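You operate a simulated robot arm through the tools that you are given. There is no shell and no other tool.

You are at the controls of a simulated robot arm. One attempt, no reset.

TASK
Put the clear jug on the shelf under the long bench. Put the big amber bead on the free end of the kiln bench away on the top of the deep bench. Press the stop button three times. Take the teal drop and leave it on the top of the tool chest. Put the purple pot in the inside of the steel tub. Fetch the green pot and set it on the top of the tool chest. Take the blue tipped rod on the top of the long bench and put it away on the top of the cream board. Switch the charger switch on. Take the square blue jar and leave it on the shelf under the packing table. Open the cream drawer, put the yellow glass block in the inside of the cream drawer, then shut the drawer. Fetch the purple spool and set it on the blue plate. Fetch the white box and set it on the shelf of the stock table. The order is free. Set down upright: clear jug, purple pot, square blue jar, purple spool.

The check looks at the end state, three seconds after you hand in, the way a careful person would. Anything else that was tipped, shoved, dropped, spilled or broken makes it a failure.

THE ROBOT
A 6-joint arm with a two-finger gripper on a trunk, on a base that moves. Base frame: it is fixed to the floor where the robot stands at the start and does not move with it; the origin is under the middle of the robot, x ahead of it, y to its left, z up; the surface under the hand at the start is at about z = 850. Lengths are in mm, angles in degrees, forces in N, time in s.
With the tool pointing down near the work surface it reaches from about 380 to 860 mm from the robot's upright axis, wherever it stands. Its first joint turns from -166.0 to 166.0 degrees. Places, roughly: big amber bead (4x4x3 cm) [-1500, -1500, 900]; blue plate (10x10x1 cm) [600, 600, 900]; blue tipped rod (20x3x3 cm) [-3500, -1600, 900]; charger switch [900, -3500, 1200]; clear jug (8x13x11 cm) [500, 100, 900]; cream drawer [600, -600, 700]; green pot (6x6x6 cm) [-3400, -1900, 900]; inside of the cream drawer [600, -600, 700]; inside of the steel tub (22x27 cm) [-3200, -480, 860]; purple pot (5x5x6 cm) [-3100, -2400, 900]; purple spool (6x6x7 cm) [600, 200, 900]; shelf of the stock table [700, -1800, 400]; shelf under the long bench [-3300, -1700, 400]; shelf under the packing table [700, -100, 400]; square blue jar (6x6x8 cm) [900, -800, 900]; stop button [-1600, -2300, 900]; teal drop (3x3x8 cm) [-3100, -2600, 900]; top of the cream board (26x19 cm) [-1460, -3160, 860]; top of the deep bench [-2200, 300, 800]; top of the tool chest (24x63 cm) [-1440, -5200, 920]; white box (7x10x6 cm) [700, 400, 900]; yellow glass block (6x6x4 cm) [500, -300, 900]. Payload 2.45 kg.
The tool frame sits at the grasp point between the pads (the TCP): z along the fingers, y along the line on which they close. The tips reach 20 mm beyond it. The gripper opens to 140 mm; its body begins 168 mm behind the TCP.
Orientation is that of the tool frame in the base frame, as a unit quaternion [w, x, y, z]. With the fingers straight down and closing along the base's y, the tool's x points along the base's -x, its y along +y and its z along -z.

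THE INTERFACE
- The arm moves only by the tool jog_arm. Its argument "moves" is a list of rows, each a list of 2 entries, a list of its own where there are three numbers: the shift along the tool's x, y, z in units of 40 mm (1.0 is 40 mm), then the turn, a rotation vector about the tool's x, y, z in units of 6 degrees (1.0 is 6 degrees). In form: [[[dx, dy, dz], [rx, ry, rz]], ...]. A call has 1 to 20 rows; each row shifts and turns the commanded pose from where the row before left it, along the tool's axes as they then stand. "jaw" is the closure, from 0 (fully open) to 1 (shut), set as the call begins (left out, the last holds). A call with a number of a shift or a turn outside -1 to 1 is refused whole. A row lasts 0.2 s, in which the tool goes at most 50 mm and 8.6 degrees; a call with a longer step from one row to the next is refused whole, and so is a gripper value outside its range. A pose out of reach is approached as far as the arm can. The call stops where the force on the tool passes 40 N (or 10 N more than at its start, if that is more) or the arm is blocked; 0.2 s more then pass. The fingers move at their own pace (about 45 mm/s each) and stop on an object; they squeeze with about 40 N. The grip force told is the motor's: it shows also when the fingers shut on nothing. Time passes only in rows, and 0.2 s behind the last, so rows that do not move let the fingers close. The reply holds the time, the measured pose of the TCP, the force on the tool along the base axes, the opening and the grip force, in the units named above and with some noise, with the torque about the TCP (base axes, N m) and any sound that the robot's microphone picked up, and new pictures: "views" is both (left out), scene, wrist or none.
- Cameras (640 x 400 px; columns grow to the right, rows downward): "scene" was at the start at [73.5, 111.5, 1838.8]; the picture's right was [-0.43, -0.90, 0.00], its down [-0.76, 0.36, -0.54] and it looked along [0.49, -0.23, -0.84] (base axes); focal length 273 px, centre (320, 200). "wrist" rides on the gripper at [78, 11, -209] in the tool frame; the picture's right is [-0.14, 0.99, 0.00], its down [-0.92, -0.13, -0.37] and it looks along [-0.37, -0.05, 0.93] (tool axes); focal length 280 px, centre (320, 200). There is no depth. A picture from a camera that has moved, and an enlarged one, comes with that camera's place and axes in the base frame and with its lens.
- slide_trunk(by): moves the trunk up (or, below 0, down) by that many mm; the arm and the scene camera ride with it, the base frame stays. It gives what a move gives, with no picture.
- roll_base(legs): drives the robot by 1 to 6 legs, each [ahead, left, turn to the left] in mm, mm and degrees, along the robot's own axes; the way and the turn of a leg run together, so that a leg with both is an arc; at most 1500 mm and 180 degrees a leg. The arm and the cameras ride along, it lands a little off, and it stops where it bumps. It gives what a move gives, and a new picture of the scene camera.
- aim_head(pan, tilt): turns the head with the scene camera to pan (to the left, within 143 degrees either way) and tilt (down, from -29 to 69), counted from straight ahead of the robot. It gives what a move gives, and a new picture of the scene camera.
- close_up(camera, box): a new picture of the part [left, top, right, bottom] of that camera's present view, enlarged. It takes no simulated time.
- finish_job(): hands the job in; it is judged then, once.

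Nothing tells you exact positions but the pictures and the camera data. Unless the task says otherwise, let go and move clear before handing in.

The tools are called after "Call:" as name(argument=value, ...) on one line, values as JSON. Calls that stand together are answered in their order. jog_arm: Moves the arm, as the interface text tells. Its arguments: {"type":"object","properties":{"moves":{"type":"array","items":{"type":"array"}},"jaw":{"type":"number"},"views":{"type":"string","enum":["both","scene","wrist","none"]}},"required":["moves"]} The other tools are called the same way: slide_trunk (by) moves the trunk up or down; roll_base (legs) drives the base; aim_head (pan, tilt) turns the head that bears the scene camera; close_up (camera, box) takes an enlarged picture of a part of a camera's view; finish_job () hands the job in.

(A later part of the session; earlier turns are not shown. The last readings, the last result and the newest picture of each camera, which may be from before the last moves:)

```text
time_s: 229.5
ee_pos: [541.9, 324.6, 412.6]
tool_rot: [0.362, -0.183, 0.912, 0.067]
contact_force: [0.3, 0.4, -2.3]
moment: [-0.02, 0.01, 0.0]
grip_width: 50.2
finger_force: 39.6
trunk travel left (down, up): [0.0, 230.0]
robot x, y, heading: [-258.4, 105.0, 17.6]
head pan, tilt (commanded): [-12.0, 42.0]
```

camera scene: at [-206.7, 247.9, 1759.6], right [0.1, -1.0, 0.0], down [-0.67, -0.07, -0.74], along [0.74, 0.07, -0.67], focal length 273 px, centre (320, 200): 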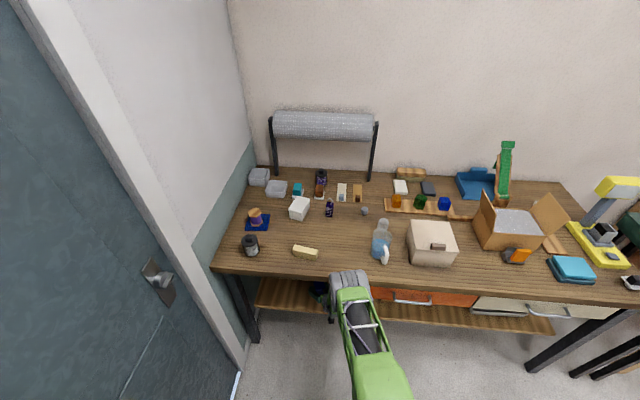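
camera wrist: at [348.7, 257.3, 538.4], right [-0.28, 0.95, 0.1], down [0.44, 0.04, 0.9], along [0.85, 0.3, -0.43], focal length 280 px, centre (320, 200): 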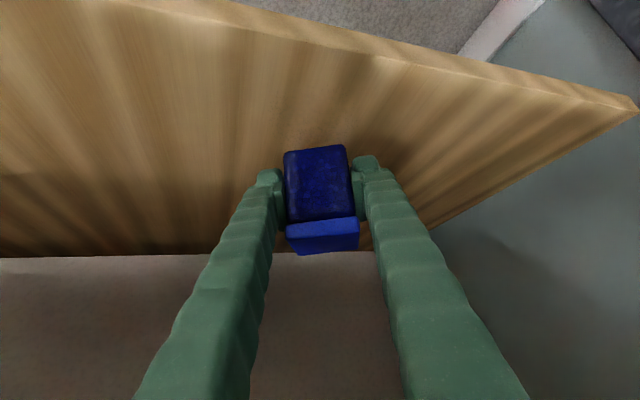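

Call:
jog_arm(moves=[[[0.1, 0, 0.1], [0, 0, 0]], [[0.1, 0, 0.1], [0, 0, 0]], [[0, 0, 0], [0, 0, 0]]], views="none")

Call:
jog_arm(moves=[[[0.08, 0, 0.08], [0, 0, 0]], [[0.08, 0, 0.08], [0, 0, 0]], [[0, 0, 0], [0, 0, 0]]], views="wrist")

```text
time_s: 230.3
ee_pos: [540.8, 324.5, 401.1]
tool_rot: [0.363, -0.183, 0.911, 0.066]
contact_force: [1.0, -0.7, -1.2]
moment: [0.02, 0.01, 0.03]
grip_width: 50.5
finger_force: 39.4
trunk travel left (down, up): [0.0, 230.0]
robot x, y, heading: [-256.3, 101.8, 17.8]
head pan, tilt (commanded): [-12.0, 42.0]
```

```text
time_s: 231.1
ee_pos: [540.9, 324.6, 394.6]
tool_rot: [0.364, -0.183, 0.911, 0.066]
contact_force: [-2.0, -0.3, 9.0]
moment: [0.37, -0.13, 0.09]
grip_width: 50.5
finger_force: 40.4
trunk travel left (down, up): [0.0, 230.0]
robot x, y, heading: [-258.3, 101.1, 17.9]
head pan, tilt (commanded): [-12.0, 42.0]
camera wrist: at [352.0, 259.3, 492.4], right [-0.29, 0.95, 0.08], down [0.43, 0.05, 0.9], along [0.86, 0.29, -0.42], focal length 280 px, centre (320, 200)
```

wrist: 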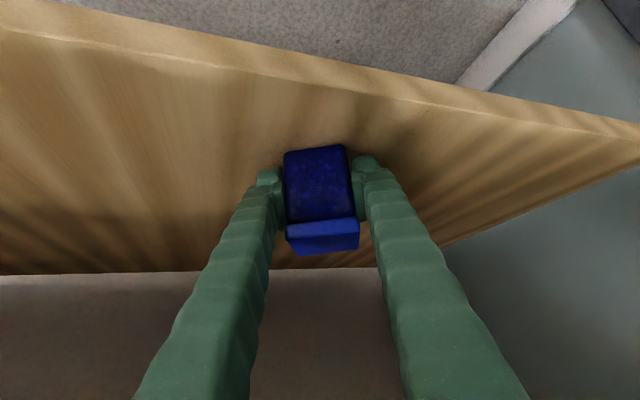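

Contact (9 N). Releasing and withdrawing along the tool axis.

Call:
jog_arm(moves=[[[0, 0, 0], [0, 0, 0]], [[0, 0, 0], [0, 0, 0]], [[0, 0, 0], [0, 0, 0]], [[0, 0, 0], [0, 0, 0]]], jaw=0.4, views="none")

Call:
jog_arm(moves=[[[0, 0, -0.4], [0, 0, 0]], [[0, 0, -0.8], [0, 0, 0]], [[0, 0, -0.8], [0, 0, 0]], [[0, 0, -0.8], [0, 0, 0]], [[0, 0, 0], [0, 0, 0]]], views="wrist")

```text
time_s: 232.1
ee_pos: [538.7, 323.7, 392.5]
tool_rot: [0.363, -0.183, 0.911, 0.066]
contact_force: [-0.2, 0.4, -0.6]
moment: [0.02, 0.02, 0.06]
grip_width: 84.2
finger_force: 0.2
trunk travel left (down, up): [0.0, 230.0]
robot x, y, heading: [-257.9, 100.7, 17.9]
head pan, tilt (commanded): [-12.0, 42.0]
```

```text
time_s: 233.3
ee_pos: [511.5, 318.1, 455.6]
tool_rot: [0.354, -0.174, 0.915, 0.085]
contact_force: [0.7, 0.7, -0.5]
moment: [0.0, 0.01, -0.01]
grip_width: 83.7
finger_force: 0.0
out of reach, approached as far as the arm can: row 2, 3, 4
trunk travel left (down, up): [0.0, 230.0]
robot x, y, heading: [-257.1, 102.6, 17.8]
head pan, tilt (commanded): [-12.0, 42.0]
camera wrist: at [324.8, 249.8, 557.9], right [-0.28, 0.95, 0.12], down [0.45, 0.02, 0.89], along [0.85, 0.3, -0.44], focal length 280 px, centre (320, 200)
```

wrist: 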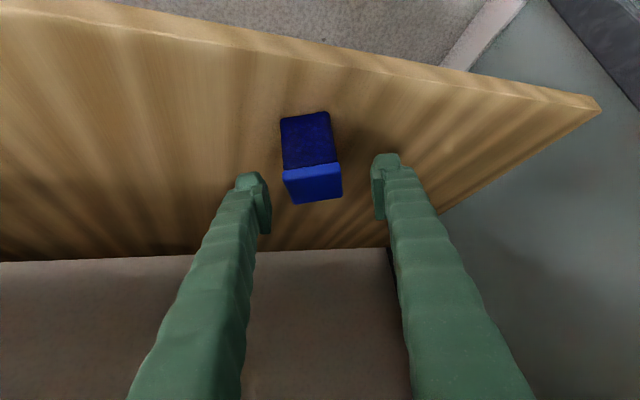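

The jar stands upright on the shelf. Backing the robot out, then I'll reset the wrist to a healthy configuration.

Call:
roll_base(legs=[[-320, 0, 0]])

Call:
jog_arm(moves=[[[-0.6, 0, -0.6], [0, 0, -1]], [[-0.6, 0, -0.6], [0, 0, -1]], [[-0.6, 0, -0.6], [0, 0, -1]], [[-0.6, 0, -0.6], [0, 0, -1]], [[-0.6, 0, -0.6], [0, 0, -1]], [[0, 0, 0], [0, 0, 0]]], views="both")

```text
time_s: 235.4
ee_pos: [208.5, 221.2, 456.8]
tool_rot: [0.355, -0.173, 0.915, 0.083]
contact_force: [0.0, 0.8, -0.6]
moment: [0.0, 0.0, -0.01]
grip_width: 84.3
finger_force: 0.0
trunk travel left (down, up): [0.0, 230.0]
robot x, y, heading: [-561.7, 10.1, 17.7]
head pan, tilt (commanded): [-12.0, 42.0]
camera scene: at [-509.9, 151.3, 1759.7], right [0.1, -1.0, 0.0], down [-0.67, -0.07, -0.74], along [0.74, 0.07, -0.67], focal length 273 px, centre (320, 200)
```

scene: 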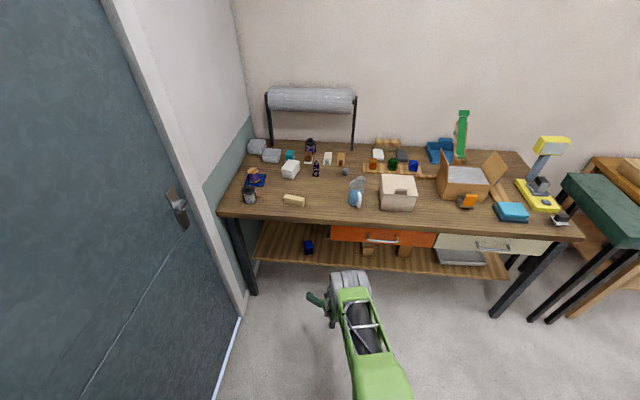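

```text
time_s: 236.8
ee_pos: [262.2, 405.3, 610.7]
tool_rot: [0.322, -0.284, 0.901, 0.068]
contact_force: [-0.4, 0.3, -0.7]
moment: [0.03, 0.0, 0.02]
grip_width: 83.8
finger_force: 0.0
out of reach, approached as far as the arm can: row 1, 2, 3, 4, 5
trunk travel left (down, up): [0.0, 230.0]
robot x, y, heading: [-562.4, 3.0, 17.6]
head pan, tilt (commanded): [-12.0, 42.0]
camera scene: at [-509.8, 151.3, 1759.6], right [0.1, -1.0, 0.0], down [-0.67, -0.07, -0.74], along [0.74, 0.07, -0.67], focal length 273 px, centre (320, 200)
camera wrist: at [93.8, 312.9, 724.6], right [-0.46, 0.89, 0.03], down [0.45, 0.21, 0.87], along [0.76, 0.41, -0.5], focal length 280 px, centre (320, 200)
```

scene: 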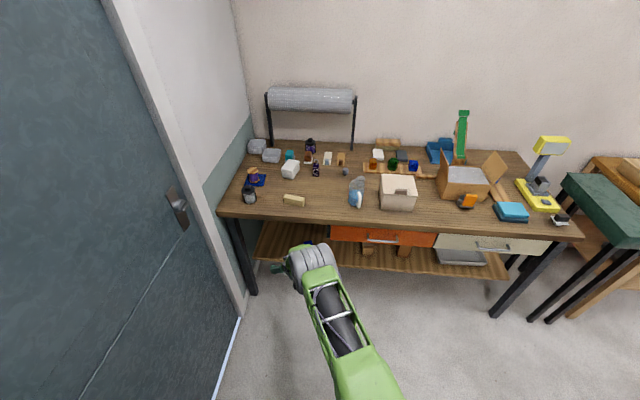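
wrist: 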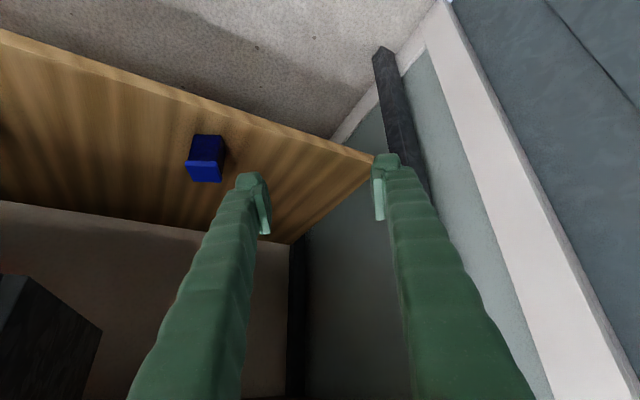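

The arm behaved oddly (a joint limit somewhere). I'm clear of the table, so I'll run tiny single-axis tests to learn which direction is blocked.

Call:
jog_arm(moves=[[[0, 0, 0], [0, 0, 0.7]], [[0, 0, 0], [0, 0, 0]]], views="none")

Call:
jog_arm(moves=[[[0, 0, 0], [0, 0, -0.7]], [[0, 0, 0], [0, 0, 0]]], views="none")

Call:
jog_arm(moves=[[[-0.25, 0, -0.3], [0, 0, 0]], [[0, 0, 0], [0, 0, 0]]], views="none")

Call:
jog_arm(moves=[[[0, -0.5, 0], [0, 0, 0]], [[0, 0, 0], [0, 0, 0]]], views="none")

```text
time_s: 237.4
ee_pos: [263.3, 403.5, 608.4]
tool_rot: [0.32, -0.25, 0.91, 0.081]
contact_force: [0.3, 0.0, 0.8]
moment: [-0.01, 0.04, 0.0]
grip_width: 84.0
finger_force: 0.1
trunk travel left (down, up): [0.0, 230.0]
robot x, y, heading: [-561.4, 9.7, 17.4]
head pan, tilt (commanded): [-12.0, 42.0]
```

```text
time_s: 238.0
ee_pos: [263.1, 404.1, 610.0]
tool_rot: [0.322, -0.284, 0.901, 0.068]
contact_force: [0.3, -0.1, 0.0]
moment: [0.01, 0.04, -0.01]
grip_width: 84.0
finger_force: 0.1
trunk travel left (down, up): [0.0, 230.0]
robot x, y, heading: [-560.5, 9.5, 17.7]
head pan, tilt (commanded): [-12.0, 42.0]
```

```text
time_s: 238.6
ee_pos: [263.9, 404.9, 624.3]
tool_rot: [0.323, -0.283, 0.901, 0.068]
contact_force: [-0.3, 0.4, 0.0]
moment: [0.0, -0.02, 0.0]
grip_width: 84.0
finger_force: 0.0
trunk travel left (down, up): [0.0, 230.0]
robot x, y, heading: [-558.4, 5.1, 17.7]
head pan, tilt (commanded): [-12.0, 42.0]
```

```text
time_s: 239.2
ee_pos: [274.3, 388.5, 626.8]
tool_rot: [0.323, -0.284, 0.9, 0.069]
contact_force: [0.4, 0.3, -0.1]
moment: [0.03, 0.03, 0.02]
grip_width: 83.9
finger_force: 0.0
trunk travel left (down, up): [0.0, 230.0]
robot x, y, heading: [-562.1, 4.9, 17.7]
head pan, tilt (commanded): [-12.0, 42.0]
```

All single moves work here. I'll back away, straighten the robot's heading, raise the trunk, and return the tool to a neutral downward pose.

Call:
roll_base(legs=[[-150, 0, 0], [0, 0, -17.7]])

Call:
slide_trunk(by=100)

Call:
jog_arm(moves=[[[-0.5, 0, -0.6], [0, 0, 0]], [[-0.5, 0, -0.7], [0, 0, 0]], [[-0.5, 0, -0.7], [0, 0, 0]], [[-0.5, 0, -0.7], [0, 0, 0]], [[-0.5, 0, -0.7], [0, 0, 0]], [[-0.5, 0, -0.7], [0, 0, 0]], [[-0.5, 0, -0.7], [0, 0, 0]], [[-0.5, 0, -0.7], [0, 0, 0]], [[0, 0, 0], [0, 0, 0]]], views="none")

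```text
time_s: 241.6
ee_pos: [205.1, 67.9, 627.9]
tool_rot: [0.329, -0.14, 0.934, 0.017]
contact_force: [0.5, -0.4, -0.4]
moment: [0.01, 0.01, -0.01]
grip_width: 84.0
finger_force: 0.0
trunk travel left (down, up): [0.0, 230.0]
robot x, y, heading: [-707.5, -41.0, -0.1]
head pan, tilt (commanded): [-12.0, 42.0]
camera scene: at [-613.5, 82.7, 1759.7], right [-0.21, -0.98, 0.0], down [-0.65, 0.14, -0.74], along [0.73, -0.16, -0.67], focal length 273 px, centre (320, 200)
```

scene: 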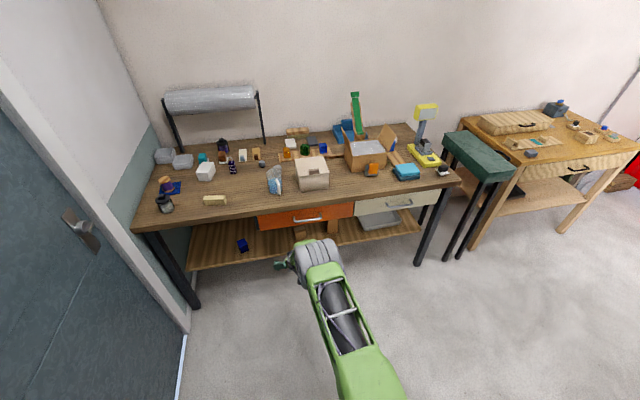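

```text
time_s: 242.9
ee_pos: [205.7, 67.7, 725.6]
tool_rot: [0.328, -0.141, 0.934, 0.017]
contact_force: [-0.6, 0.8, -0.1]
moment: [0.01, -0.01, -0.01]
grip_width: 84.1
finger_force: 0.1
trunk travel left (down, up): [-100.0, 130.0]
robot x, y, heading: [-706.2, -41.5, -0.0]
head pan, tilt (commanded): [-12.0, 42.0]
```

```text
time_s: 244.9
ee_pos: [193.7, 79.6, 997.8]
tool_rot: [0.329, -0.14, 0.934, 0.017]
contact_force: [0.5, 0.4, 0.3]
moment: [0.01, 0.03, -0.01]
grip_width: 84.1
finger_force: 0.0
trunk travel left (down, up): [-100.0, 130.0]
robot x, y, heading: [-705.7, -42.0, -0.0]
head pan, tilt (commanded): [-12.0, 42.0]
```

No trouble now. Retract, straighten the tool to point down, and drive up toward the white box.

Call:
jog_arm(moves=[[[0.7, 0.1, -0.55], [0, 0, 0]], [[0.7, 0.1, -0.55], [0, 0, 0]], [[0.7, 0.1, -0.55], [0, 0, 0]], [[0.7, 0.1, -0.55], [0, 0, 0]], [[0.7, 0.1, -0.55], [0, 0, 0]], [[0, 0, 0], [0.047, 0.92, 0.39]], [[0, 0, 0], [0.047, 0.92, 0.39]], [[0, 0, 0], [0.047, 0.92, 0.39]], [[0, 0, 0], [0.047, 0.92, 0.39]], [[0, 0, 0], [0.047, 0.92, 0.39]], [[0, 0, 0], [0.047, 0.92, 0.39]], [[0, 0, 0], [0.047, 0.92, 0.39]], [[0, 0, -1], [0, 0, 0]], [[0, 0, -1], [0, 0, 0]], [[0, 0, 0], [0, 0, 0]]], views="none")

Call:
roll_base(legs=[[600, 0, 0], [0, 340, 0]])

Call:
jog_arm(moves=[[[0, 0, 0], [0, 0, 0]]], views="wrist")

```text
time_s: 248.2
ee_pos: [6.2, 10.8, 1050.3]
tool_rot: [0.056, -0.035, 0.994, -0.092]
contact_force: [1.1, -0.7, 0.2]
moment: [0.0, 0.0, -0.01]
grip_width: 84.1
finger_force: 0.1
out of reach, approached as far as the arm can: row 1, 2, 4, 5, 7, 8, 9, 11, 12, 14
trunk travel left (down, up): [-100.0, 130.0]
robot x, y, heading: [-708.8, -41.0, -0.1]
head pan, tilt (commanded): [-12.0, 42.0]
```

```text
time_s: 254.7
ee_pos: [618.2, 348.6, 1048.6]
tool_rot: [0.057, -0.039, 0.993, -0.092]
contact_force: [-0.4, 0.5, 0.0]
moment: [-0.03, 0.0, 0.0]
grip_width: 84.0
finger_force: 0.0
trunk travel left (down, up): [-100.0, 130.0]
robot x, y, heading: [-94.2, 291.3, 0.3]
head pan, tilt (commanded): [-12.0, 42.0]
camera scene: at [-2.4, 416.4, 1859.6], right [-0.2, -0.98, 0.0], down [-0.66, 0.14, -0.74], along [0.73, -0.15, -0.67], focal length 273 px, centre (320, 200)
```

scene: 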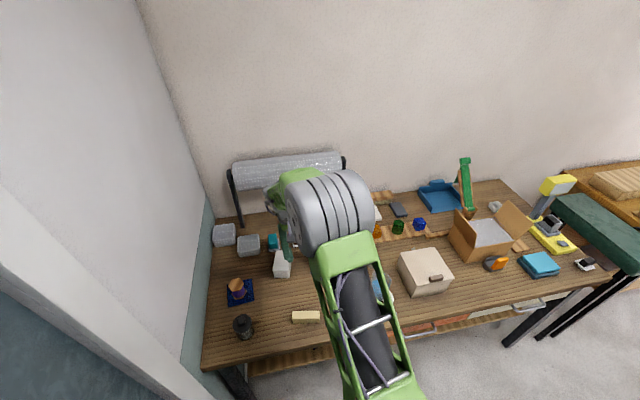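

```text
time_s: 255.1
ee_pos: [618.4, 348.7, 1050.1]
tool_rot: [0.057, -0.039, 0.993, -0.093]
contact_force: [-0.1, -0.3, 0.1]
moment: [-0.01, 0.0, 0.01]
grip_width: 83.9
finger_force: 0.0
trunk travel left (down, up): [-100.0, 130.0]
robot x, y, heading: [-96.0, 292.2, 0.2]
head pan, tilt (commanded): [-12.0, 42.0]
camera wrist: at [515.6, 388.8, 1243.5], right [0.07, 0.98, -0.17], down [0.88, 0.02, 0.48], along [0.48, -0.18, -0.86], focal length 280 px, centre (320, 200)
```

wrist: 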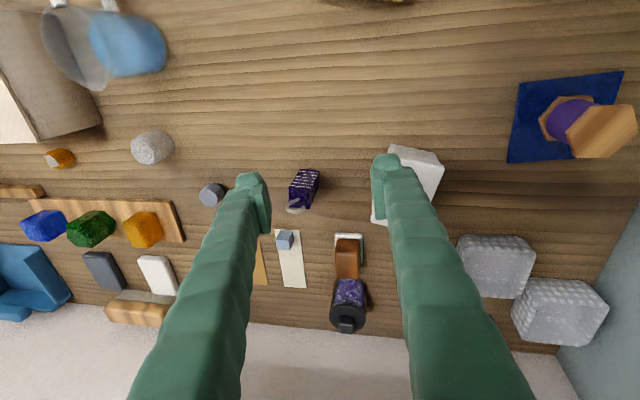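

The tool is still about 12° off vertical. Trying the small correction here.

Call:
jog_arm(moves=[[[0, 0, 0], [-0.45, 0.25, 0]], [[0, 0, 0], [-0.45, 0.25, 0]], [[0, 0, 0], [-0.45, 0.25, 0]], [[0, 0, 0], [-0.45, 0.25, 0]], [[0, 0, 0], [0, 0, 0]]], views="none")

```text
time_s: 256.3
ee_pos: [618.2, 348.6, 1049.0]
tool_rot: [0.056, -0.038, 0.993, -0.093]
contact_force: [-0.1, 0.1, -0.3]
moment: [0.01, -0.01, -0.02]
grip_width: 83.9
finger_force: 0.0
out of reach, approached as far as the arm can: row 1, 2, 3, 4
trunk travel left (down, up): [-100.0, 130.0]
robot x, y, heading: [-93.4, 291.6, 0.6]
head pan, tilt (commanded): [-12.0, 42.0]
```

Call:
jog_arm(moves=[[[0, 0, 0], [-0.5, 0, 0]], [[0, 0, 0], [0, 0, 0]]], views="none")

Call:
jog_arm(moves=[[[0, 0, 0], [0, 0.5, 0]], [[0, 0, 0], [0, 0, 0]]], views="none")

Call:
jog_arm(moves=[[[0, 0, 0], [0, 0, -0.8]], [[0, 0, 0], [0, 0, 0]]], views="none")

Call:
jog_arm(moves=[[[0, 0, 0], [-0.5, 0, 0]], [[0, 0, 0], [0, 0, 0]]], views="none")

```text
time_s: 256.9
ee_pos: [617.4, 348.3, 1048.7]
tool_rot: [0.057, -0.039, 0.993, -0.092]
contact_force: [0.5, 0.1, -0.1]
moment: [0.0, -0.02, 0.01]
grip_width: 84.2
finger_force: 0.0
out of reach, approached as far as the arm can: row 1
trunk travel left (down, up): [-100.0, 130.0]
robot x, y, heading: [-96.1, 290.0, 0.4]
head pan, tilt (commanded): [-12.0, 42.0]
```

```text
time_s: 257.5
ee_pos: [615.7, 346.9, 1047.6]
tool_rot: [0.034, -0.037, 0.994, -0.101]
contact_force: [-0.6, 0.7, -0.3]
moment: [-0.01, 0.01, 0.0]
grip_width: 83.9
finger_force: 0.0
out of reach, approached as far as the arm can: row 1
trunk travel left (down, up): [-100.0, 130.0]
robot x, y, heading: [-94.0, 292.0, 0.1]
head pan, tilt (commanded): [-12.0, 42.0]
```

```text
time_s: 258.1
ee_pos: [613.5, 348.1, 1044.0]
tool_rot: [0.031, -0.079, 0.991, -0.102]
contact_force: [-0.4, 0.2, 0.0]
moment: [0.01, 0.0, 0.01]
grip_width: 84.0
finger_force: 0.0
out of reach, approached as far as the arm can: row 1
trunk travel left (down, up): [-100.0, 130.0]
robot x, y, heading: [-92.6, 290.4, -0.0]
head pan, tilt (commanded): [-12.0, 42.0]
```

```text
time_s: 258.7
ee_pos: [614.3, 347.1, 1043.5]
tool_rot: [0.03, -0.078, 0.991, -0.102]
contact_force: [-0.5, 0.5, 0.7]
moment: [0.01, 0.01, 0.01]
grip_width: 84.1
finger_force: 0.1
out of reach, approached as far as the arm can: row 1
trunk travel left (down, up): [-100.0, 130.0]
robot x, y, heading: [-90.1, 293.8, 0.5]
head pan, tilt (commanded): [-12.0, 42.0]
```

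Leaning one way is blocked, so the wrist is in an odd configuration. I'll go back to the arm's home position relative to the base and try to straighten there.

Call:
jog_arm(moves=[[[0.49, -0.7, -0.39], [0, 0, 0]], [[0.49, -0.7, -0.39], [0, 0, 0]], [[0.49, -0.7, -0.39], [0, 0, 0]], [[0.49, -0.7, -0.39], [0, 0, 0]], [[0.49, -0.7, -0.39], [0, 0, 0]], [[0.49, -0.7, -0.39], [0, 0, 0]], [[0.49, -0.7, -0.39], [0, 0, 0]], [[0, 0, 0], [0, 0, 0]]], views="scene")

Call:
jog_arm(moves=[[[0, 0, 0], [-0.6, 0, 0]], [[0, 0, 0], [-0.6, 0, 0]], [[0, 0, 0], [0, 0, 0]]], views="none")

```text
time_s: 260.5
ee_pos: [480.0, 273.7, 1164.9]
tool_rot: [0.031, -0.071, 0.991, -0.106]
contact_force: [0.0, 0.1, 0.4]
moment: [0.0, -0.03, -0.02]
grip_width: 83.9
finger_force: 0.1
out of reach, approached as far as the arm can: row 3, 4, 5, 6, 7
trunk travel left (down, up): [-100.0, 130.0]
robot x, y, heading: [-95.5, 292.2, 0.4]
head pan, tilt (commanded): [-12.0, 42.0]
camera scene: at [-2.1, 416.3, 1859.6], right [-0.2, -0.98, 0.0], down [-0.66, 0.14, -0.74], along [0.73, -0.15, -0.67], focal length 273 px, centre (320, 200)
```

scene: 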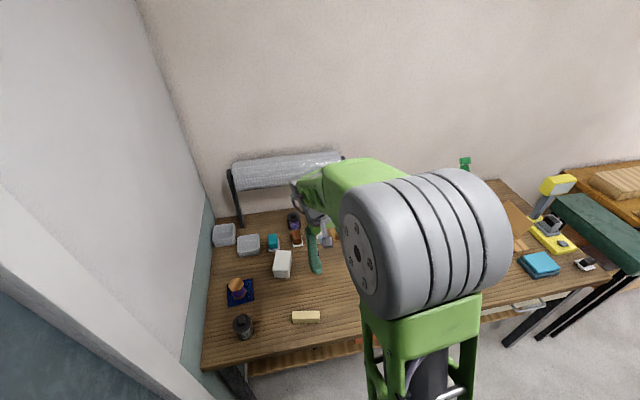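

```text
time_s: 261.3
ee_pos: [480.1, 273.6, 1165.2]
tool_rot: [0.033, -0.071, 0.991, -0.106]
contact_force: [-0.2, 0.4, -0.1]
moment: [-0.02, 0.0, -0.04]
grip_width: 84.2
finger_force: 0.0
out of reach, approached as far as the arm can: row 1, 2
trunk travel left (down, up): [-100.0, 130.0]
robot x, y, heading: [-97.2, 292.2, 0.3]
head pan, tilt (commanded): [-12.0, 42.0]
```

Call:
jog_arm(moves=[[[0, 0, 0], [0, 0, 1]], [[0, 0, 0], [0, 0, 1]], [[0, 0, 0], [0, 0, 1]], [[0, 0, 0], [0, 0, 1]], [[0, 0, 0], [0, 0, 0]]], views="none")

Call:
jog_arm(moves=[[[0, 0, 0], [-0.6, 0, 0]], [[0, 0, 0], [0, 0, 0]]], views="none")

Call:
jog_arm(moves=[[[0, 0, 0], [0, 0.6, 0]], [[0, 0, 0], [0, 0, 0]]], views="none")

```text
time_s: 262.5
ee_pos: [478.4, 274.4, 1164.3]
tool_rot: [0.054, 0.136, 0.984, -0.098]
contact_force: [0.1, 0.0, 0.1]
moment: [0.0, -0.02, 0.0]
grip_width: 84.0
finger_force: 0.0
trunk travel left (down, up): [-100.0, 130.0]
robot x, y, heading: [-98.5, 292.5, 0.3]
head pan, tilt (commanded): [-12.0, 42.0]
```

```text
time_s: 263.1
ee_pos: [479.8, 273.4, 1164.7]
tool_rot: [0.053, 0.136, 0.984, -0.098]
contact_force: [1.0, -0.5, 0.7]
moment: [0.0, 0.0, 0.0]
grip_width: 83.9
finger_force: 0.1
out of reach, approached as far as the arm can: row 1
trunk travel left (down, up): [-100.0, 130.0]
robot x, y, heading: [-96.4, 287.4, 0.4]
head pan, tilt (commanded): [-12.0, 42.0]
```

```text
time_s: 263.7
ee_pos: [477.7, 271.8, 1158.3]
tool_rot: [0.029, 0.139, 0.984, -0.108]
contact_force: [-0.2, -0.1, 1.0]
moment: [0.01, 0.01, 0.01]
grip_width: 83.8
finger_force: 0.0
out of reach, approached as far as the arm can: row 1
trunk travel left (down, up): [-100.0, 130.0]
robot x, y, heading: [-95.5, 292.1, 0.2]
head pan, tilt (commanded): [-12.0, 42.0]
```

Leaning left is blocked no matter the roll: the wrist has flipped configuration. I'll move the base back into free space and unflip it by swinging the tool through horizontal. First back off.

Call:
roll_base(legs=[[-320, -250, 0]])

Call:
jog_arm(moves=[[[0, 0, 0], [0, 0, -0.9]], [[0, 0, 0], [0, 0, -0.9]], [[0, 0, 0], [0, 0, -0.8]], [[0, 0, 0], [1, 0, 0]], [[0, 0, 0], [1, 0, 0]], [[0, 0, 0], [1, 0, 0]], [[0, 0, 0], [1, 0, 0]], [[0, 0, 0], [1, 0, 0]], [[0, 0, 0], [1, 0, 0]], [[0, 0, 0], [1, 0, 0]], [[0, 0, 0], [0, 0, 0]]], views="scene")

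```text
time_s: 266.5
ee_pos: [155.0, 21.6, 1158.2]
tool_rot: [0.03, 0.139, 0.984, -0.107]
contact_force: [0.0, -0.7, -0.2]
moment: [0.04, 0.0, 0.0]
grip_width: 84.0
finger_force: 0.1
trunk travel left (down, up): [-100.0, 130.0]
robot x, y, heading: [-417.0, 41.7, 0.3]
head pan, tilt (commanded): [-12.0, 42.0]
camera scene: at [-325.1, 164.5, 1859.7], right [-0.2, -0.98, 0.0], down [-0.65, 0.14, -0.74], along [0.73, -0.15, -0.67], focal length 273 px, centre (320, 200)
```

scene: 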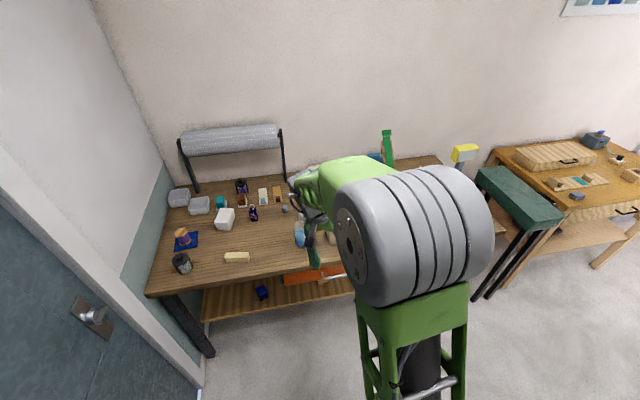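

```text
time_s: 268.9
ee_pos: [154.4, 21.9, 1158.5]
tool_rot: [0.013, 0.009, 0.888, -0.46]
contact_force: [0.6, 0.2, 0.0]
moment: [0.03, 0.0, -0.01]
grip_width: 84.0
finger_force: 0.1
trunk travel left (down, up): [-100.0, 130.0]
robot x, y, heading: [-415.5, 42.4, 0.3]
head pan, tilt (commanded): [-12.0, 42.0]
camera scene: at [-324.7, 164.8, 1859.7], right [-0.2, -0.98, 0.0], down [-0.66, 0.14, -0.74], along [0.73, -0.15, -0.67], focal length 273 px, centre (320, 200)
```

scene: 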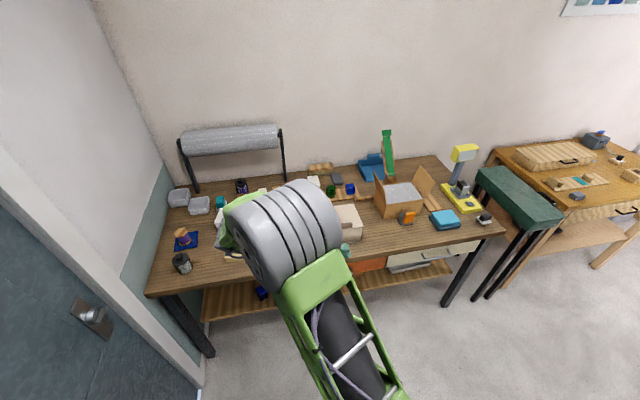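

No flags while leaning right. Let me lean back the other way step by step here and see exactly where it blocks.

Call:
jog_arm(moves=[[[0, 0, 0], [-1, 0, 0]], [[0, 0, 0], [-1, 0, 0]], [[0, 0, 0], [-1, 0, 0]], [[0, 0, 0], [-1, 0, 0]], [[0, 0, 0], [-1, 0, 0]], [[0, 0, 0], [-1, 0, 0]], [[0, 0, 0], [-1, 0, 0]], [[0, 0, 0], [-1, 0, 0]], [[0, 0, 0], [-1, 0, 0]], [[0, 0, 0], [0, 0, 0]]], views="both")

```text
time_s: 271.1
ee_pos: [154.6, 22.6, 1158.4]
tool_rot: [0.015, 0.004, 0.994, -0.111]
contact_force: [0.7, 1.2, -0.1]
moment: [0.04, 0.01, -0.02]
grip_width: 84.0
finger_force: 0.1
out of reach, approached as far as the arm can: row 8, 9
trunk travel left (down, up): [-100.0, 130.0]
robot x, y, heading: [-417.6, 42.7, 0.1]
head pan, tilt (commanded): [-12.0, 42.0]
camera scene: at [-324.6, 164.8, 1859.7], right [-0.2, -0.98, 0.0], down [-0.66, 0.14, -0.74], along [0.73, -0.15, -0.67], focal length 273 px, centre (320, 200)
camera wrist: at [71.2, 78.6, 1358.0], right [0.15, 0.97, -0.21], down [0.91, -0.05, 0.42], along [0.39, -0.26, -0.88], focal length 280 px, centre (320, 200)
```

scene: 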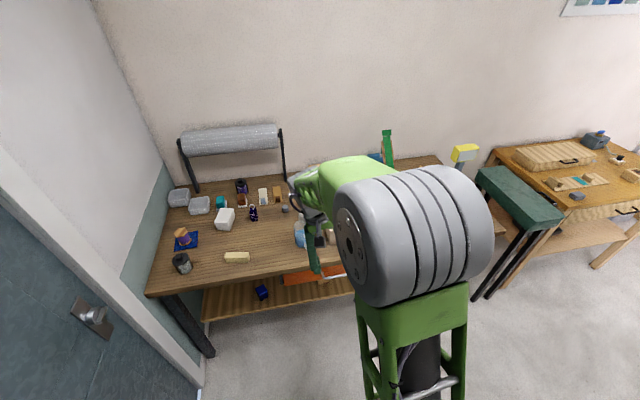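
wrist: 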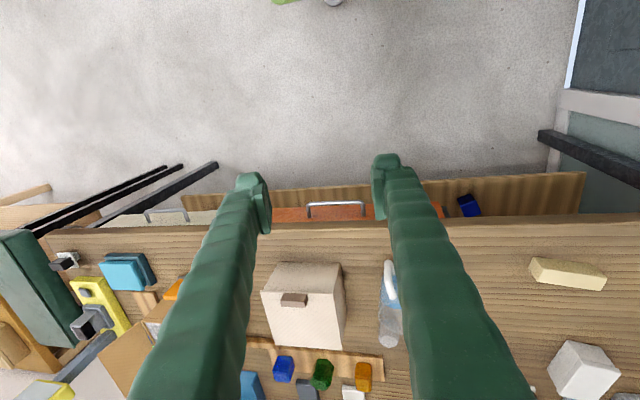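

It blocks at the same lean again, no matter the roll. One possibility is that the arm is being kept off the robot's own head; I'll turn the head away and retry.

Call:
aim_head(pan=100, tilt=30)

Call:
jog_arm(moves=[[[0, 0, 0], [-0.7, 0, 0]], [[0, 0, 0], [-0.7, 0, 0]], [[0, 0, 0], [0, 0, 0]]], views="none")

```text
time_s: 273.0
ee_pos: [155.0, 21.9, 1158.5]
tool_rot: [0.014, 0.003, 0.994, -0.111]
contact_force: [-0.1, 0.3, 0.5]
moment: [0.0, 0.02, -0.03]
grip_width: 84.0
finger_force: 0.1
trunk travel left (down, up): [-100.0, 130.0]
robot x, y, heading: [-417.8, 38.9, 0.4]
head pan, tilt (commanded): [100.0, 30.0]
camera scene: at [-422.5, 270.9, 1877.9], right [0.98, 0.18, 0.0], down [0.09, -0.49, -0.87], along [-0.15, 0.85, -0.5], focal length 273 px, centre (320, 200)
```

scene: 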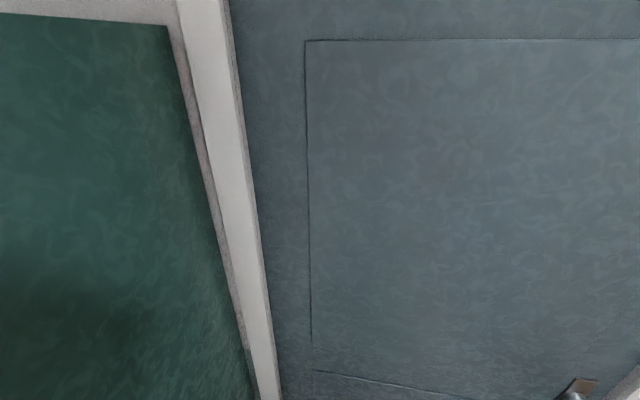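

```text
time_s: 273.8
ee_pos: [154.0, 22.6, 1158.5]
tool_rot: [0.014, 0.003, 0.994, -0.111]
contact_force: [-1.0, -0.1, 0.1]
moment: [-0.02, 0.0, -0.01]
grip_width: 84.0
finger_force: 0.0
out of reach, approached as far as the arm can: row 1, 2
trunk travel left (down, up): [-100.0, 130.0]
robot x, y, heading: [-416.7, 39.5, 0.3]
head pan, tilt (commanded): [100.0, 30.0]
```

Not the head either. I'll drive to open floor and try crossing that zone with the arm extended and low (that's how it got there), then come back up.

Call:
roll_base(legs=[[0, -250, 0], [-280, 0, 0]])

Call:
jog_arm(moves=[[[-0.6, 0, 0.3], [0, -1, 0]], [[-0.6, 0, 0.3], [0, -1, 0]], [[-0.6, 0, 0.3], [0, -1, 0]], [[-0.6, 0, 0.4], [0, -1, 0]], [[-0.5, 0, 0.5], [0, -1, 0]], [[-0.5, 0, 0.5], [0, -1, 0]], [[-0.3, 0, 0.8], [0, 0, 0]], [[-0.3, 0, 0.8], [0, 0, 0]], [[0, 0, 0.8], [0, 0, 0]], [[0, 0, 0], [0, 0, 0]]], views="none")

```text
time_s: 278.1
ee_pos: [-122.7, -228.8, 1159.2]
tool_rot: [0.015, 0.002, 0.994, -0.111]
contact_force: [-0.8, 0.7, 0.8]
moment: [0.02, -0.04, 0.0]
grip_width: 83.8
finger_force: 0.1
trunk travel left (down, up): [-100.0, 130.0]
robot x, y, heading: [-693.9, -210.9, 0.5]
head pan, tilt (commanded): [100.0, 30.0]
camera scene: at [-701.6, 18.0, 1878.0], right [0.98, 0.18, 0.0], down [0.09, -0.49, -0.87], along [-0.16, 0.85, -0.5], focal length 273 px, centre (320, 200)
```

scene: 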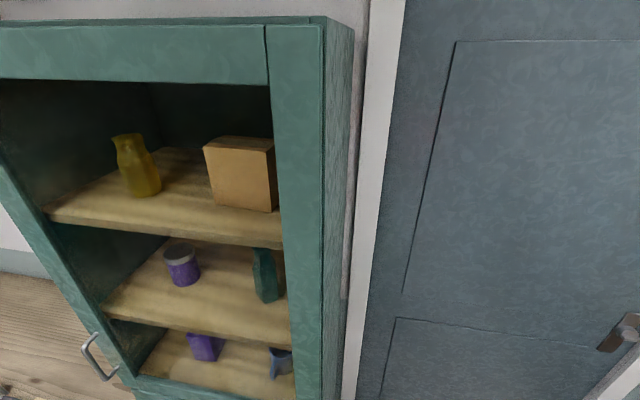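

```text
time_s: 280.4
ee_pos: [114.7, -253.3, 1051.2]
tool_rot: [0.322, -0.032, 0.94, -0.106]
contact_force: [0.6, -0.6, -0.2]
moment: [0.04, 0.0, 0.01]
grip_width: 84.0
finger_force: 0.1
trunk travel left (down, up): [-100.0, 130.0]
robot x, y, heading: [-694.2, -213.5, 0.5]
head pan, tilt (commanded): [100.0, 30.0]
```

No flags there. Now try leaning left in this extended pose.

Call:
jog_arm(moves=[[[0, 0, 0], [-0.7, 0, 0]], [[0, 0, 0], [-0.7, 0, 0]], [[0, 0, 0], [-0.7, 0, 0]], [[0, 0, 0], [0, 0, 0]]], views="none")

Call:
jog_arm(moves=[[[0, -1, 0], [0, 0, 0]], [[0, -1, 0], [0, 0, 0]], [[0, -1, 0], [0, 0, 0]], [[0, 0, 0], [0, 0, 0]]], views="none")

```text
time_s: 281.4
ee_pos: [106.4, -256.0, 1046.5]
tool_rot: [0.305, -0.058, 0.95, -0.03]
contact_force: [-0.2, -0.5, -0.5]
moment: [0.02, 0.01, 0.0]
grip_width: 84.1
finger_force: 0.1
out of reach, approached as far as the arm can: row 3
trunk travel left (down, up): [-100.0, 130.0]
robot x, y, heading: [-693.8, -213.2, 0.3]
head pan, tilt (commanded): [100.0, 30.0]
```

```text
time_s: 282.4
ee_pos: [120.2, -375.4, 1058.8]
tool_rot: [0.304, -0.057, 0.95, -0.032]
contact_force: [0.7, -0.7, 0.5]
moment: [0.02, -0.01, -0.02]
grip_width: 83.8
finger_force: 0.1
trunk travel left (down, up): [-100.0, 130.0]
robot x, y, heading: [-694.1, -209.1, 0.6]
head pan, tilt (commanded): [100.0, 30.0]
```

Moving right is free here. Try leaning left again and returning toward vertical at this more rightward position.

Call:
jog_arm(moves=[[[0, 0, 0], [-0.7, 0, 0]], [[0, 0, 0], [-0.7, 0, 0]], [[0, 0, 0], [0, 0, 0]]], views="none")

Call:
jog_arm(moves=[[[0.3, 0, -0.3], [0, 0.9, 0]], [[0.3, 0, -0.3], [0, 0.9, 0]], [[0.3, 0, -0.2], [0, 0.9, 0]], [[0.3, 0, -0.2], [0, 0.9, 0]], [[0.3, 0, -0.2], [0, 0.9, 0]], [[0.3, 0, -0.2], [0, 0.9, 0]], [[0, 0, 0], [0, 0.5, 0]], [[0, 0, 0], [0, 0, 0]]], views="none")

```text
time_s: 283.1
ee_pos: [119.6, -374.5, 1057.9]
tool_rot: [0.3, -0.08, 0.95, 0.039]
contact_force: [-0.7, 0.3, -0.5]
moment: [-0.02, 0.01, -0.03]
grip_width: 84.0
finger_force: 0.1
trunk travel left (down, up): [-100.0, 130.0]
robot x, y, heading: [-692.1, -211.4, 0.7]
head pan, tilt (commanded): [100.0, 30.0]
```

```text
time_s: 284.9
ee_pos: [31.4, -390.9, 1082.9]
tool_rot: [-0.004, -0.087, 0.996, 0.012]
contact_force: [-0.1, 1.0, 0.8]
moment: [0.0, 0.03, 0.04]
grip_width: 83.9
finger_force: 0.0
trunk travel left (down, up): [-100.0, 130.0]
robot x, y, heading: [-694.3, -210.9, 0.3]
head pan, tilt (commanded): [100.0, 30.0]
```

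I'm back to a clean vertical pose without flags. Testing that moving left works again in this configuration.

Call:
jog_arm(moves=[[[0, 0, 0], [0, 0, 0.9]], [[0, 0, 0], [0, 0, 0.8]], [[0.2, 1, 0], [0, 0, 0]], [[0.2, 1, 0], [0, 0, 0]], [[0.2, 1, 0], [0, 0, 0]], [[0.2, 1, 0], [0, 0, 0]], [[0.2, 1, 0], [0, 0, 0]], [[0.2, 1, 0], [0, 0, 0]], [[0.2, 1, 0], [0, 0, 0]], [[0, 0, 0], [0, 0, 0]]], views="none")

```text
time_s: 287.1
ee_pos: [-23.5, -112.3, 1089.8]
tool_rot: [-0.005, 0.003, 1.0, 0.012]
contact_force: [0.1, -0.2, 0.4]
moment: [-0.05, -0.01, 0.01]
grip_width: 84.0
finger_force: 0.1
trunk travel left (down, up): [-100.0, 130.0]
robot x, y, heading: [-692.8, -217.5, 0.6]
head pan, tilt (commanded): [100.0, 30.0]
```

Arm restored. Now to the white box: drive up to the table's left part and look down at it.

Call:
roll_base(legs=[[600, 0, 0], [0, 530, 0]])

Call:
aim_head(pan=0, tilt=60)

Call:
jog_arm(moves=[[[0, 0, 0], [0, 0, 0]]], views="wrist")

```text
time_s: 295.4
ee_pos: [585.9, 422.8, 1090.0]
tool_rot: [-0.004, 0.001, 1.0, 0.011]
contact_force: [0.3, 0.4, -0.2]
moment: [0.01, 0.0, 0.05]
grip_width: 83.6
finger_force: 0.1
trunk travel left (down, up): [-100.0, 130.0]
robot x, y, heading: [-83.3, 322.2, 0.7]
head pan, tilt (commanded): [100.0, 30.0]
camera scene: at [-91.0, 552.0, 1877.9], right [0.98, 0.18, 0.0], down [0.09, -0.49, -0.87], along [-0.16, 0.85, -0.5], focal length 273 px, centre (320, 200)
```

scene: 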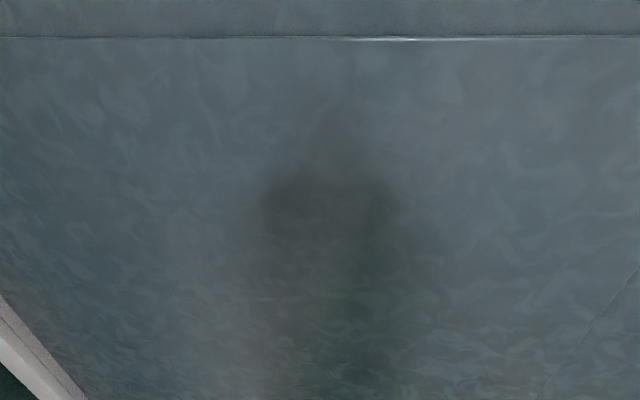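

```text
time_s: 297.1
ee_pos: [585.9, 421.9, 1090.6]
tool_rot: [-0.005, 0.001, 1.0, 0.012]
contact_force: [0.0, 0.5, -0.3]
moment: [0.03, 0.0, 0.01]
grip_width: 84.0
finger_force: 0.1
trunk travel left (down, up): [-100.0, 130.0]
robot x, y, heading: [-82.4, 322.6, 0.3]
head pan, tilt (commanded): [0.0, 60.0]
camera scene: at [-7.8, 463.6, 1835.9], right [0.01, -1.0, 0.0], down [-0.87, -0.01, -0.5], along [0.5, 0.01, -0.87], focal length 273 px, centre (320, 200)
```

scene: 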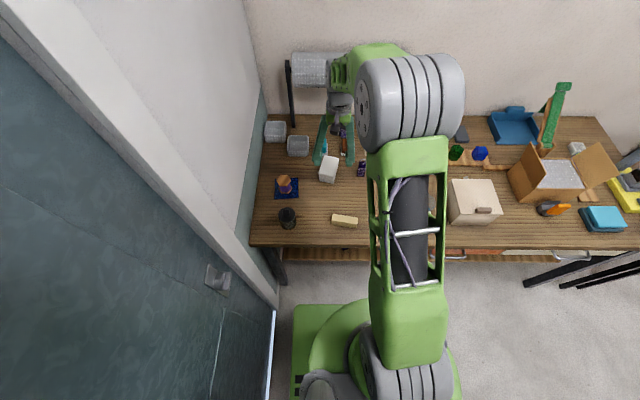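

```text
time_s: 297.5
ee_pos: [586.4, 421.7, 1089.4]
tool_rot: [-0.004, 0.001, 1.0, 0.012]
contact_force: [0.3, 0.1, -0.4]
moment: [-0.01, 0.0, -0.02]
grip_width: 84.2
finger_force: 0.0
trunk travel left (down, up): [-100.0, 130.0]
robot x, y, heading: [-82.6, 319.6, 0.5]
head pan, tilt (commanded): [0.0, 60.0]
camera wrist: at [510.3, 427.8, 1300.2], right [0.14, 0.99, 0.02], down [0.92, -0.14, 0.36], along [0.36, -0.03, -0.93], focal length 280 px, centre (320, 200)
```

wrist: 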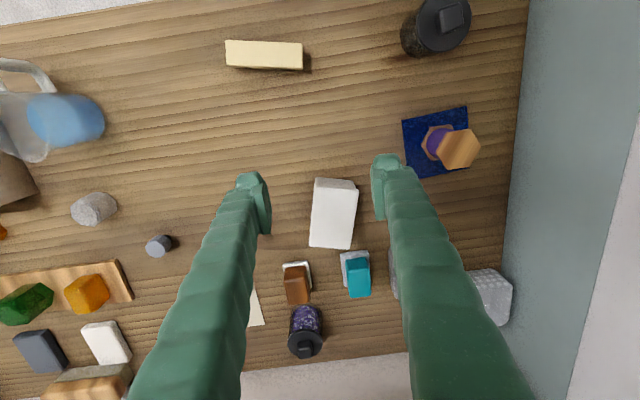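

Call:
close_up(camera="wrist", box=[270, 160, 400, 270])

```text
3.64 times, centred on (335, 215) of wrist
camera zoom: at [510.3, 427.8, 1300.2], right [0.14, 0.99, 0.02], down [0.92, -0.14, 0.36], along [0.36, -0.03, -0.93], focal length 1020 px, centre (266, 146)
```

zoom: 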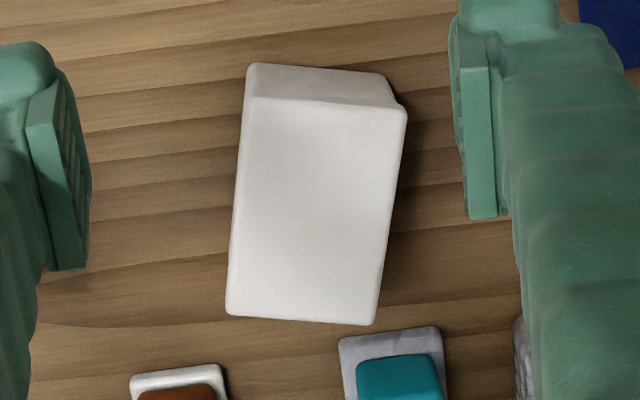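

The white box's centre is [695, 431], 65×101 mm, rotated −13°. I'll pick it from above, then set it down straight at [560, 235] to regrasp it with a tilted tool for the shelf.

Call:
jog_arm(moves=[[[-0.9, 0.08, 0], [0, 0, 0.75]], [[-0.9, 0.08, 0], [0, 0, 0.75]], [[-0.9, 0.07, 0], [0, 0, 0.67]], [[0, 0, 0.9], [0, 0, 0]], [[0, 0, 0.9], [0, 0, 0]], [[0, 0, 0.9], [0, 0, 0]], [[0, 0, 0], [0, 0, 0]]], jaw=0.33, views="wrist")

```text
time_s: 299.1
ee_pos: [694.6, 423.0, 980.5]
tool_rot: [-0.006, 0.115, 0.993, 0.01]
contact_force: [0.8, 0.1, 0.2]
moment: [0.01, 0.0, -0.03]
grip_width: 94.1
finger_force: 0.1
trunk travel left (down, up): [-100.0, 130.0]
robot x, y, heading: [-82.9, 321.8, 0.4]
head pan, tilt (commanded): [0.0, 60.0]
camera wrist: at [622.9, 447.1, 1191.0], right [0.36, 0.93, 0.02], down [0.87, -0.34, 0.35], along [0.34, -0.11, -0.94], focal length 280 px, centre (320, 200)
```

wrist: 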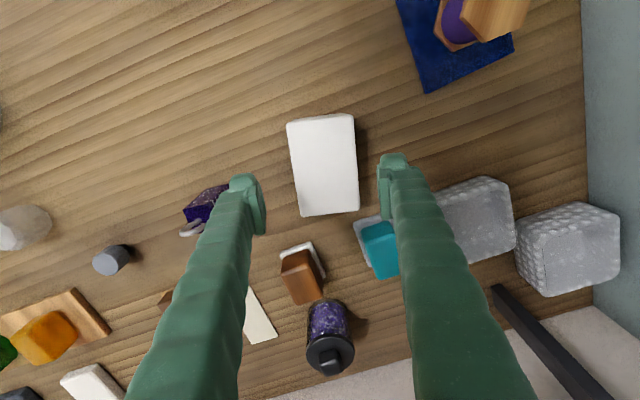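

Call:
jog_arm(moves=[[[0.1, 0.1, 0.7], [0, 0, 0]], [[0, 0, 0.7], [0, 0, 0]], [[0, 0, 0.7], [0, 0, 0]], [[0, 0, 0.42], [0, 0, 0]], [[0, 0, 0], [0, 0, 0]]], views="wrist")

Call:
jog_arm(moves=[[[0, 0, 0], [0, 0, 0]], [[0, 0, 0], [0, 0, 0]], [[0, 0, 0], [0, 0, 0]], [[0, 0, 0], [0, 0, 0]]], jaw=1, views="wrist")

```text
time_s: 300.3
ee_pos: [690.5, 431.0, 878.8]
tool_rot: [-0.006, 0.113, 0.993, 0.011]
contact_force: [0.1, 0.0, 0.9]
moment: [0.02, 0.02, 0.0]
grip_width: 93.7
finger_force: 0.0
trunk travel left (down, up): [-100.0, 130.0]
robot x, y, heading: [-85.7, 323.4, 0.5]
head pan, tilt (commanded): [0.0, 60.0]
camera wrist: at [618.6, 454.3, 1090.5], right [0.36, 0.93, 0.02], down [0.87, -0.34, 0.35], along [0.34, -0.11, -0.94], focal length 280 px, centre (320, 200)
```

wrist: 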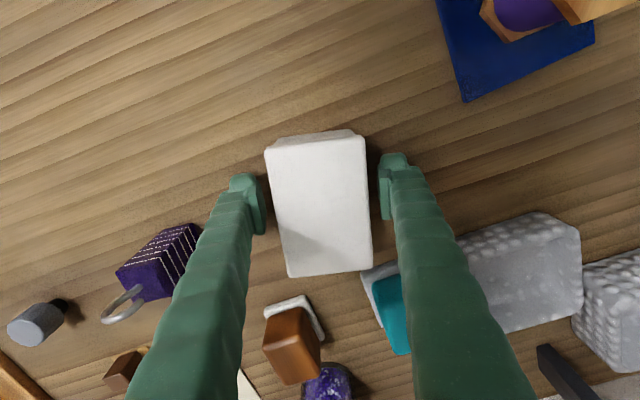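

```text
time_s: 301.3
ee_pos: [690.4, 431.3, 879.7]
tool_rot: [-0.006, 0.114, 0.993, 0.01]
contact_force: [-0.4, 0.7, 0.1]
moment: [0.02, 0.0, -0.03]
grip_width: 68.5
finger_force: 40.5
trunk travel left (down, up): [-100.0, 130.0]
robot x, y, heading: [-83.7, 323.0, 0.7]
head pan, tilt (commanded): [0.0, 60.0]
camera wrist: at [618.7, 454.3, 1090.8], right [0.36, 0.93, 0.02], down [0.87, -0.34, 0.35], along [0.34, -0.11, -0.94], focal length 280 px, centre (320, 200)
```

wrist: 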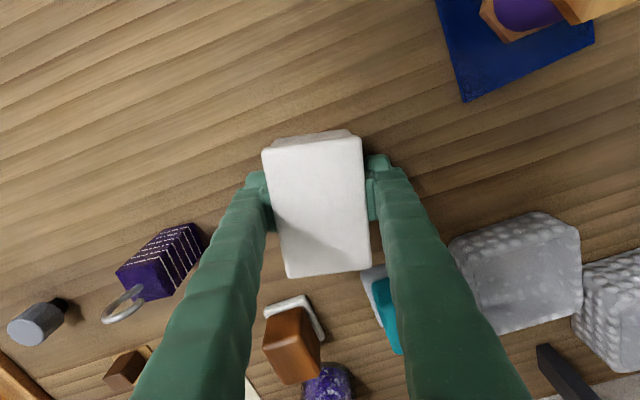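

Call:
jog_arm(moves=[[[0, 0, -0.3], [0, 0, 0]], [[0, 0, -0.5], [0, 0, 0]], [[0, 0, -0.6], [0, 0, 0]], [[0, 0, -0.6], [0, 0, 0]], [[0.2, -0.5, 0], [0, 0, 0]], [[0.3, -0.8, 0], [0, 0, 0]], [[0.3, -0.8, 0], [0, 0, 0]], [[0.3, -0.8, 0], [0, 0, 0]], [[0.3, -0.8, 0], [0, 0, 0]], [[0.3, -0.8, 0], [0, 0, 0]], [[0.3, -0.8, 0], [0, 0, 0]], [[0.06, -0.2, 0], [0, 0, 0]], [[0, 0, 0], [0, 0, -0.7]], [[0, 0, 0], [0, 0, -0.7]], [[0, 0, 0], [0, 0, -0.77]], [[0, 0, 0], [0, 0, 0]]], views="wrist")

```text
time_s: 304.7
ee_pos: [559.7, 234.5, 956.6]
tool_rot: [-0.006, 0.0, 1.0, 0.011]
contact_force: [0.0, 0.5, -2.0]
moment: [0.0, 0.03, 0.0]
grip_width: 68.5
finger_force: 39.8
trunk travel left (down, up): [-100.0, 130.0]
robot x, y, heading: [-85.5, 320.4, 0.4]
head pan, tilt (commanded): [0.0, 60.0]
camera wrist: at [483.7, 240.4, 1166.8], right [0.14, 0.99, 0.02], down [0.92, -0.14, 0.36], along [0.36, -0.03, -0.93], focal length 280 px, centre (320, 200)
```

wrist: 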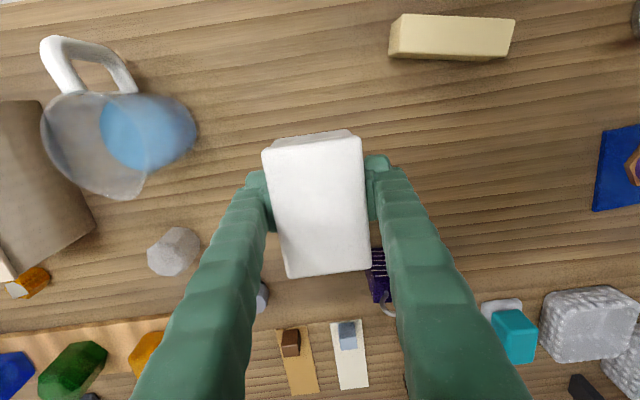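

Call:
jog_arm(moves=[[[0, 0, 0.6], [0, 0, 0]], [[0, 0, 0.6], [0, 0, 0]], [[0, 0, 0.4], [0, 0, 0]], [[0, 0, 0.2], [0, 0, 0]], [[0, 0, 0.07], [0, 0, 0]], [[0, 0, 0], [0, 0, 0]]], views="none")

Call:
jog_arm(moves=[[[0, 0, 0.05], [0, 0, 0]], [[0, 0, 0], [0, 0, 0]]], views="none")

```text
time_s: 306.1
ee_pos: [558.3, 236.8, 880.9]
tool_rot: [-0.006, 0.0, 1.0, 0.012]
contact_force: [0.0, -0.9, -1.8]
moment: [-0.02, 0.01, -0.02]
grip_width: 68.2
finger_force: 39.5
trunk travel left (down, up): [-100.0, 130.0]
robot x, y, heading: [-86.0, 325.9, 0.7]
head pan, tilt (commanded): [0.0, 60.0]
```

```text
time_s: 306.7
ee_pos: [558.6, 236.0, 882.0]
tool_rot: [-0.004, 0.001, 1.0, 0.011]
contact_force: [-0.4, 0.2, 0.3]
moment: [-0.04, 0.13, 0.01]
grip_width: 68.5
finger_force: 40.1
trunk travel left (down, up): [-100.0, 130.0]
robot x, y, heading: [-84.3, 318.2, 0.9]
head pan, tilt (commanded): [0.0, 60.0]
```

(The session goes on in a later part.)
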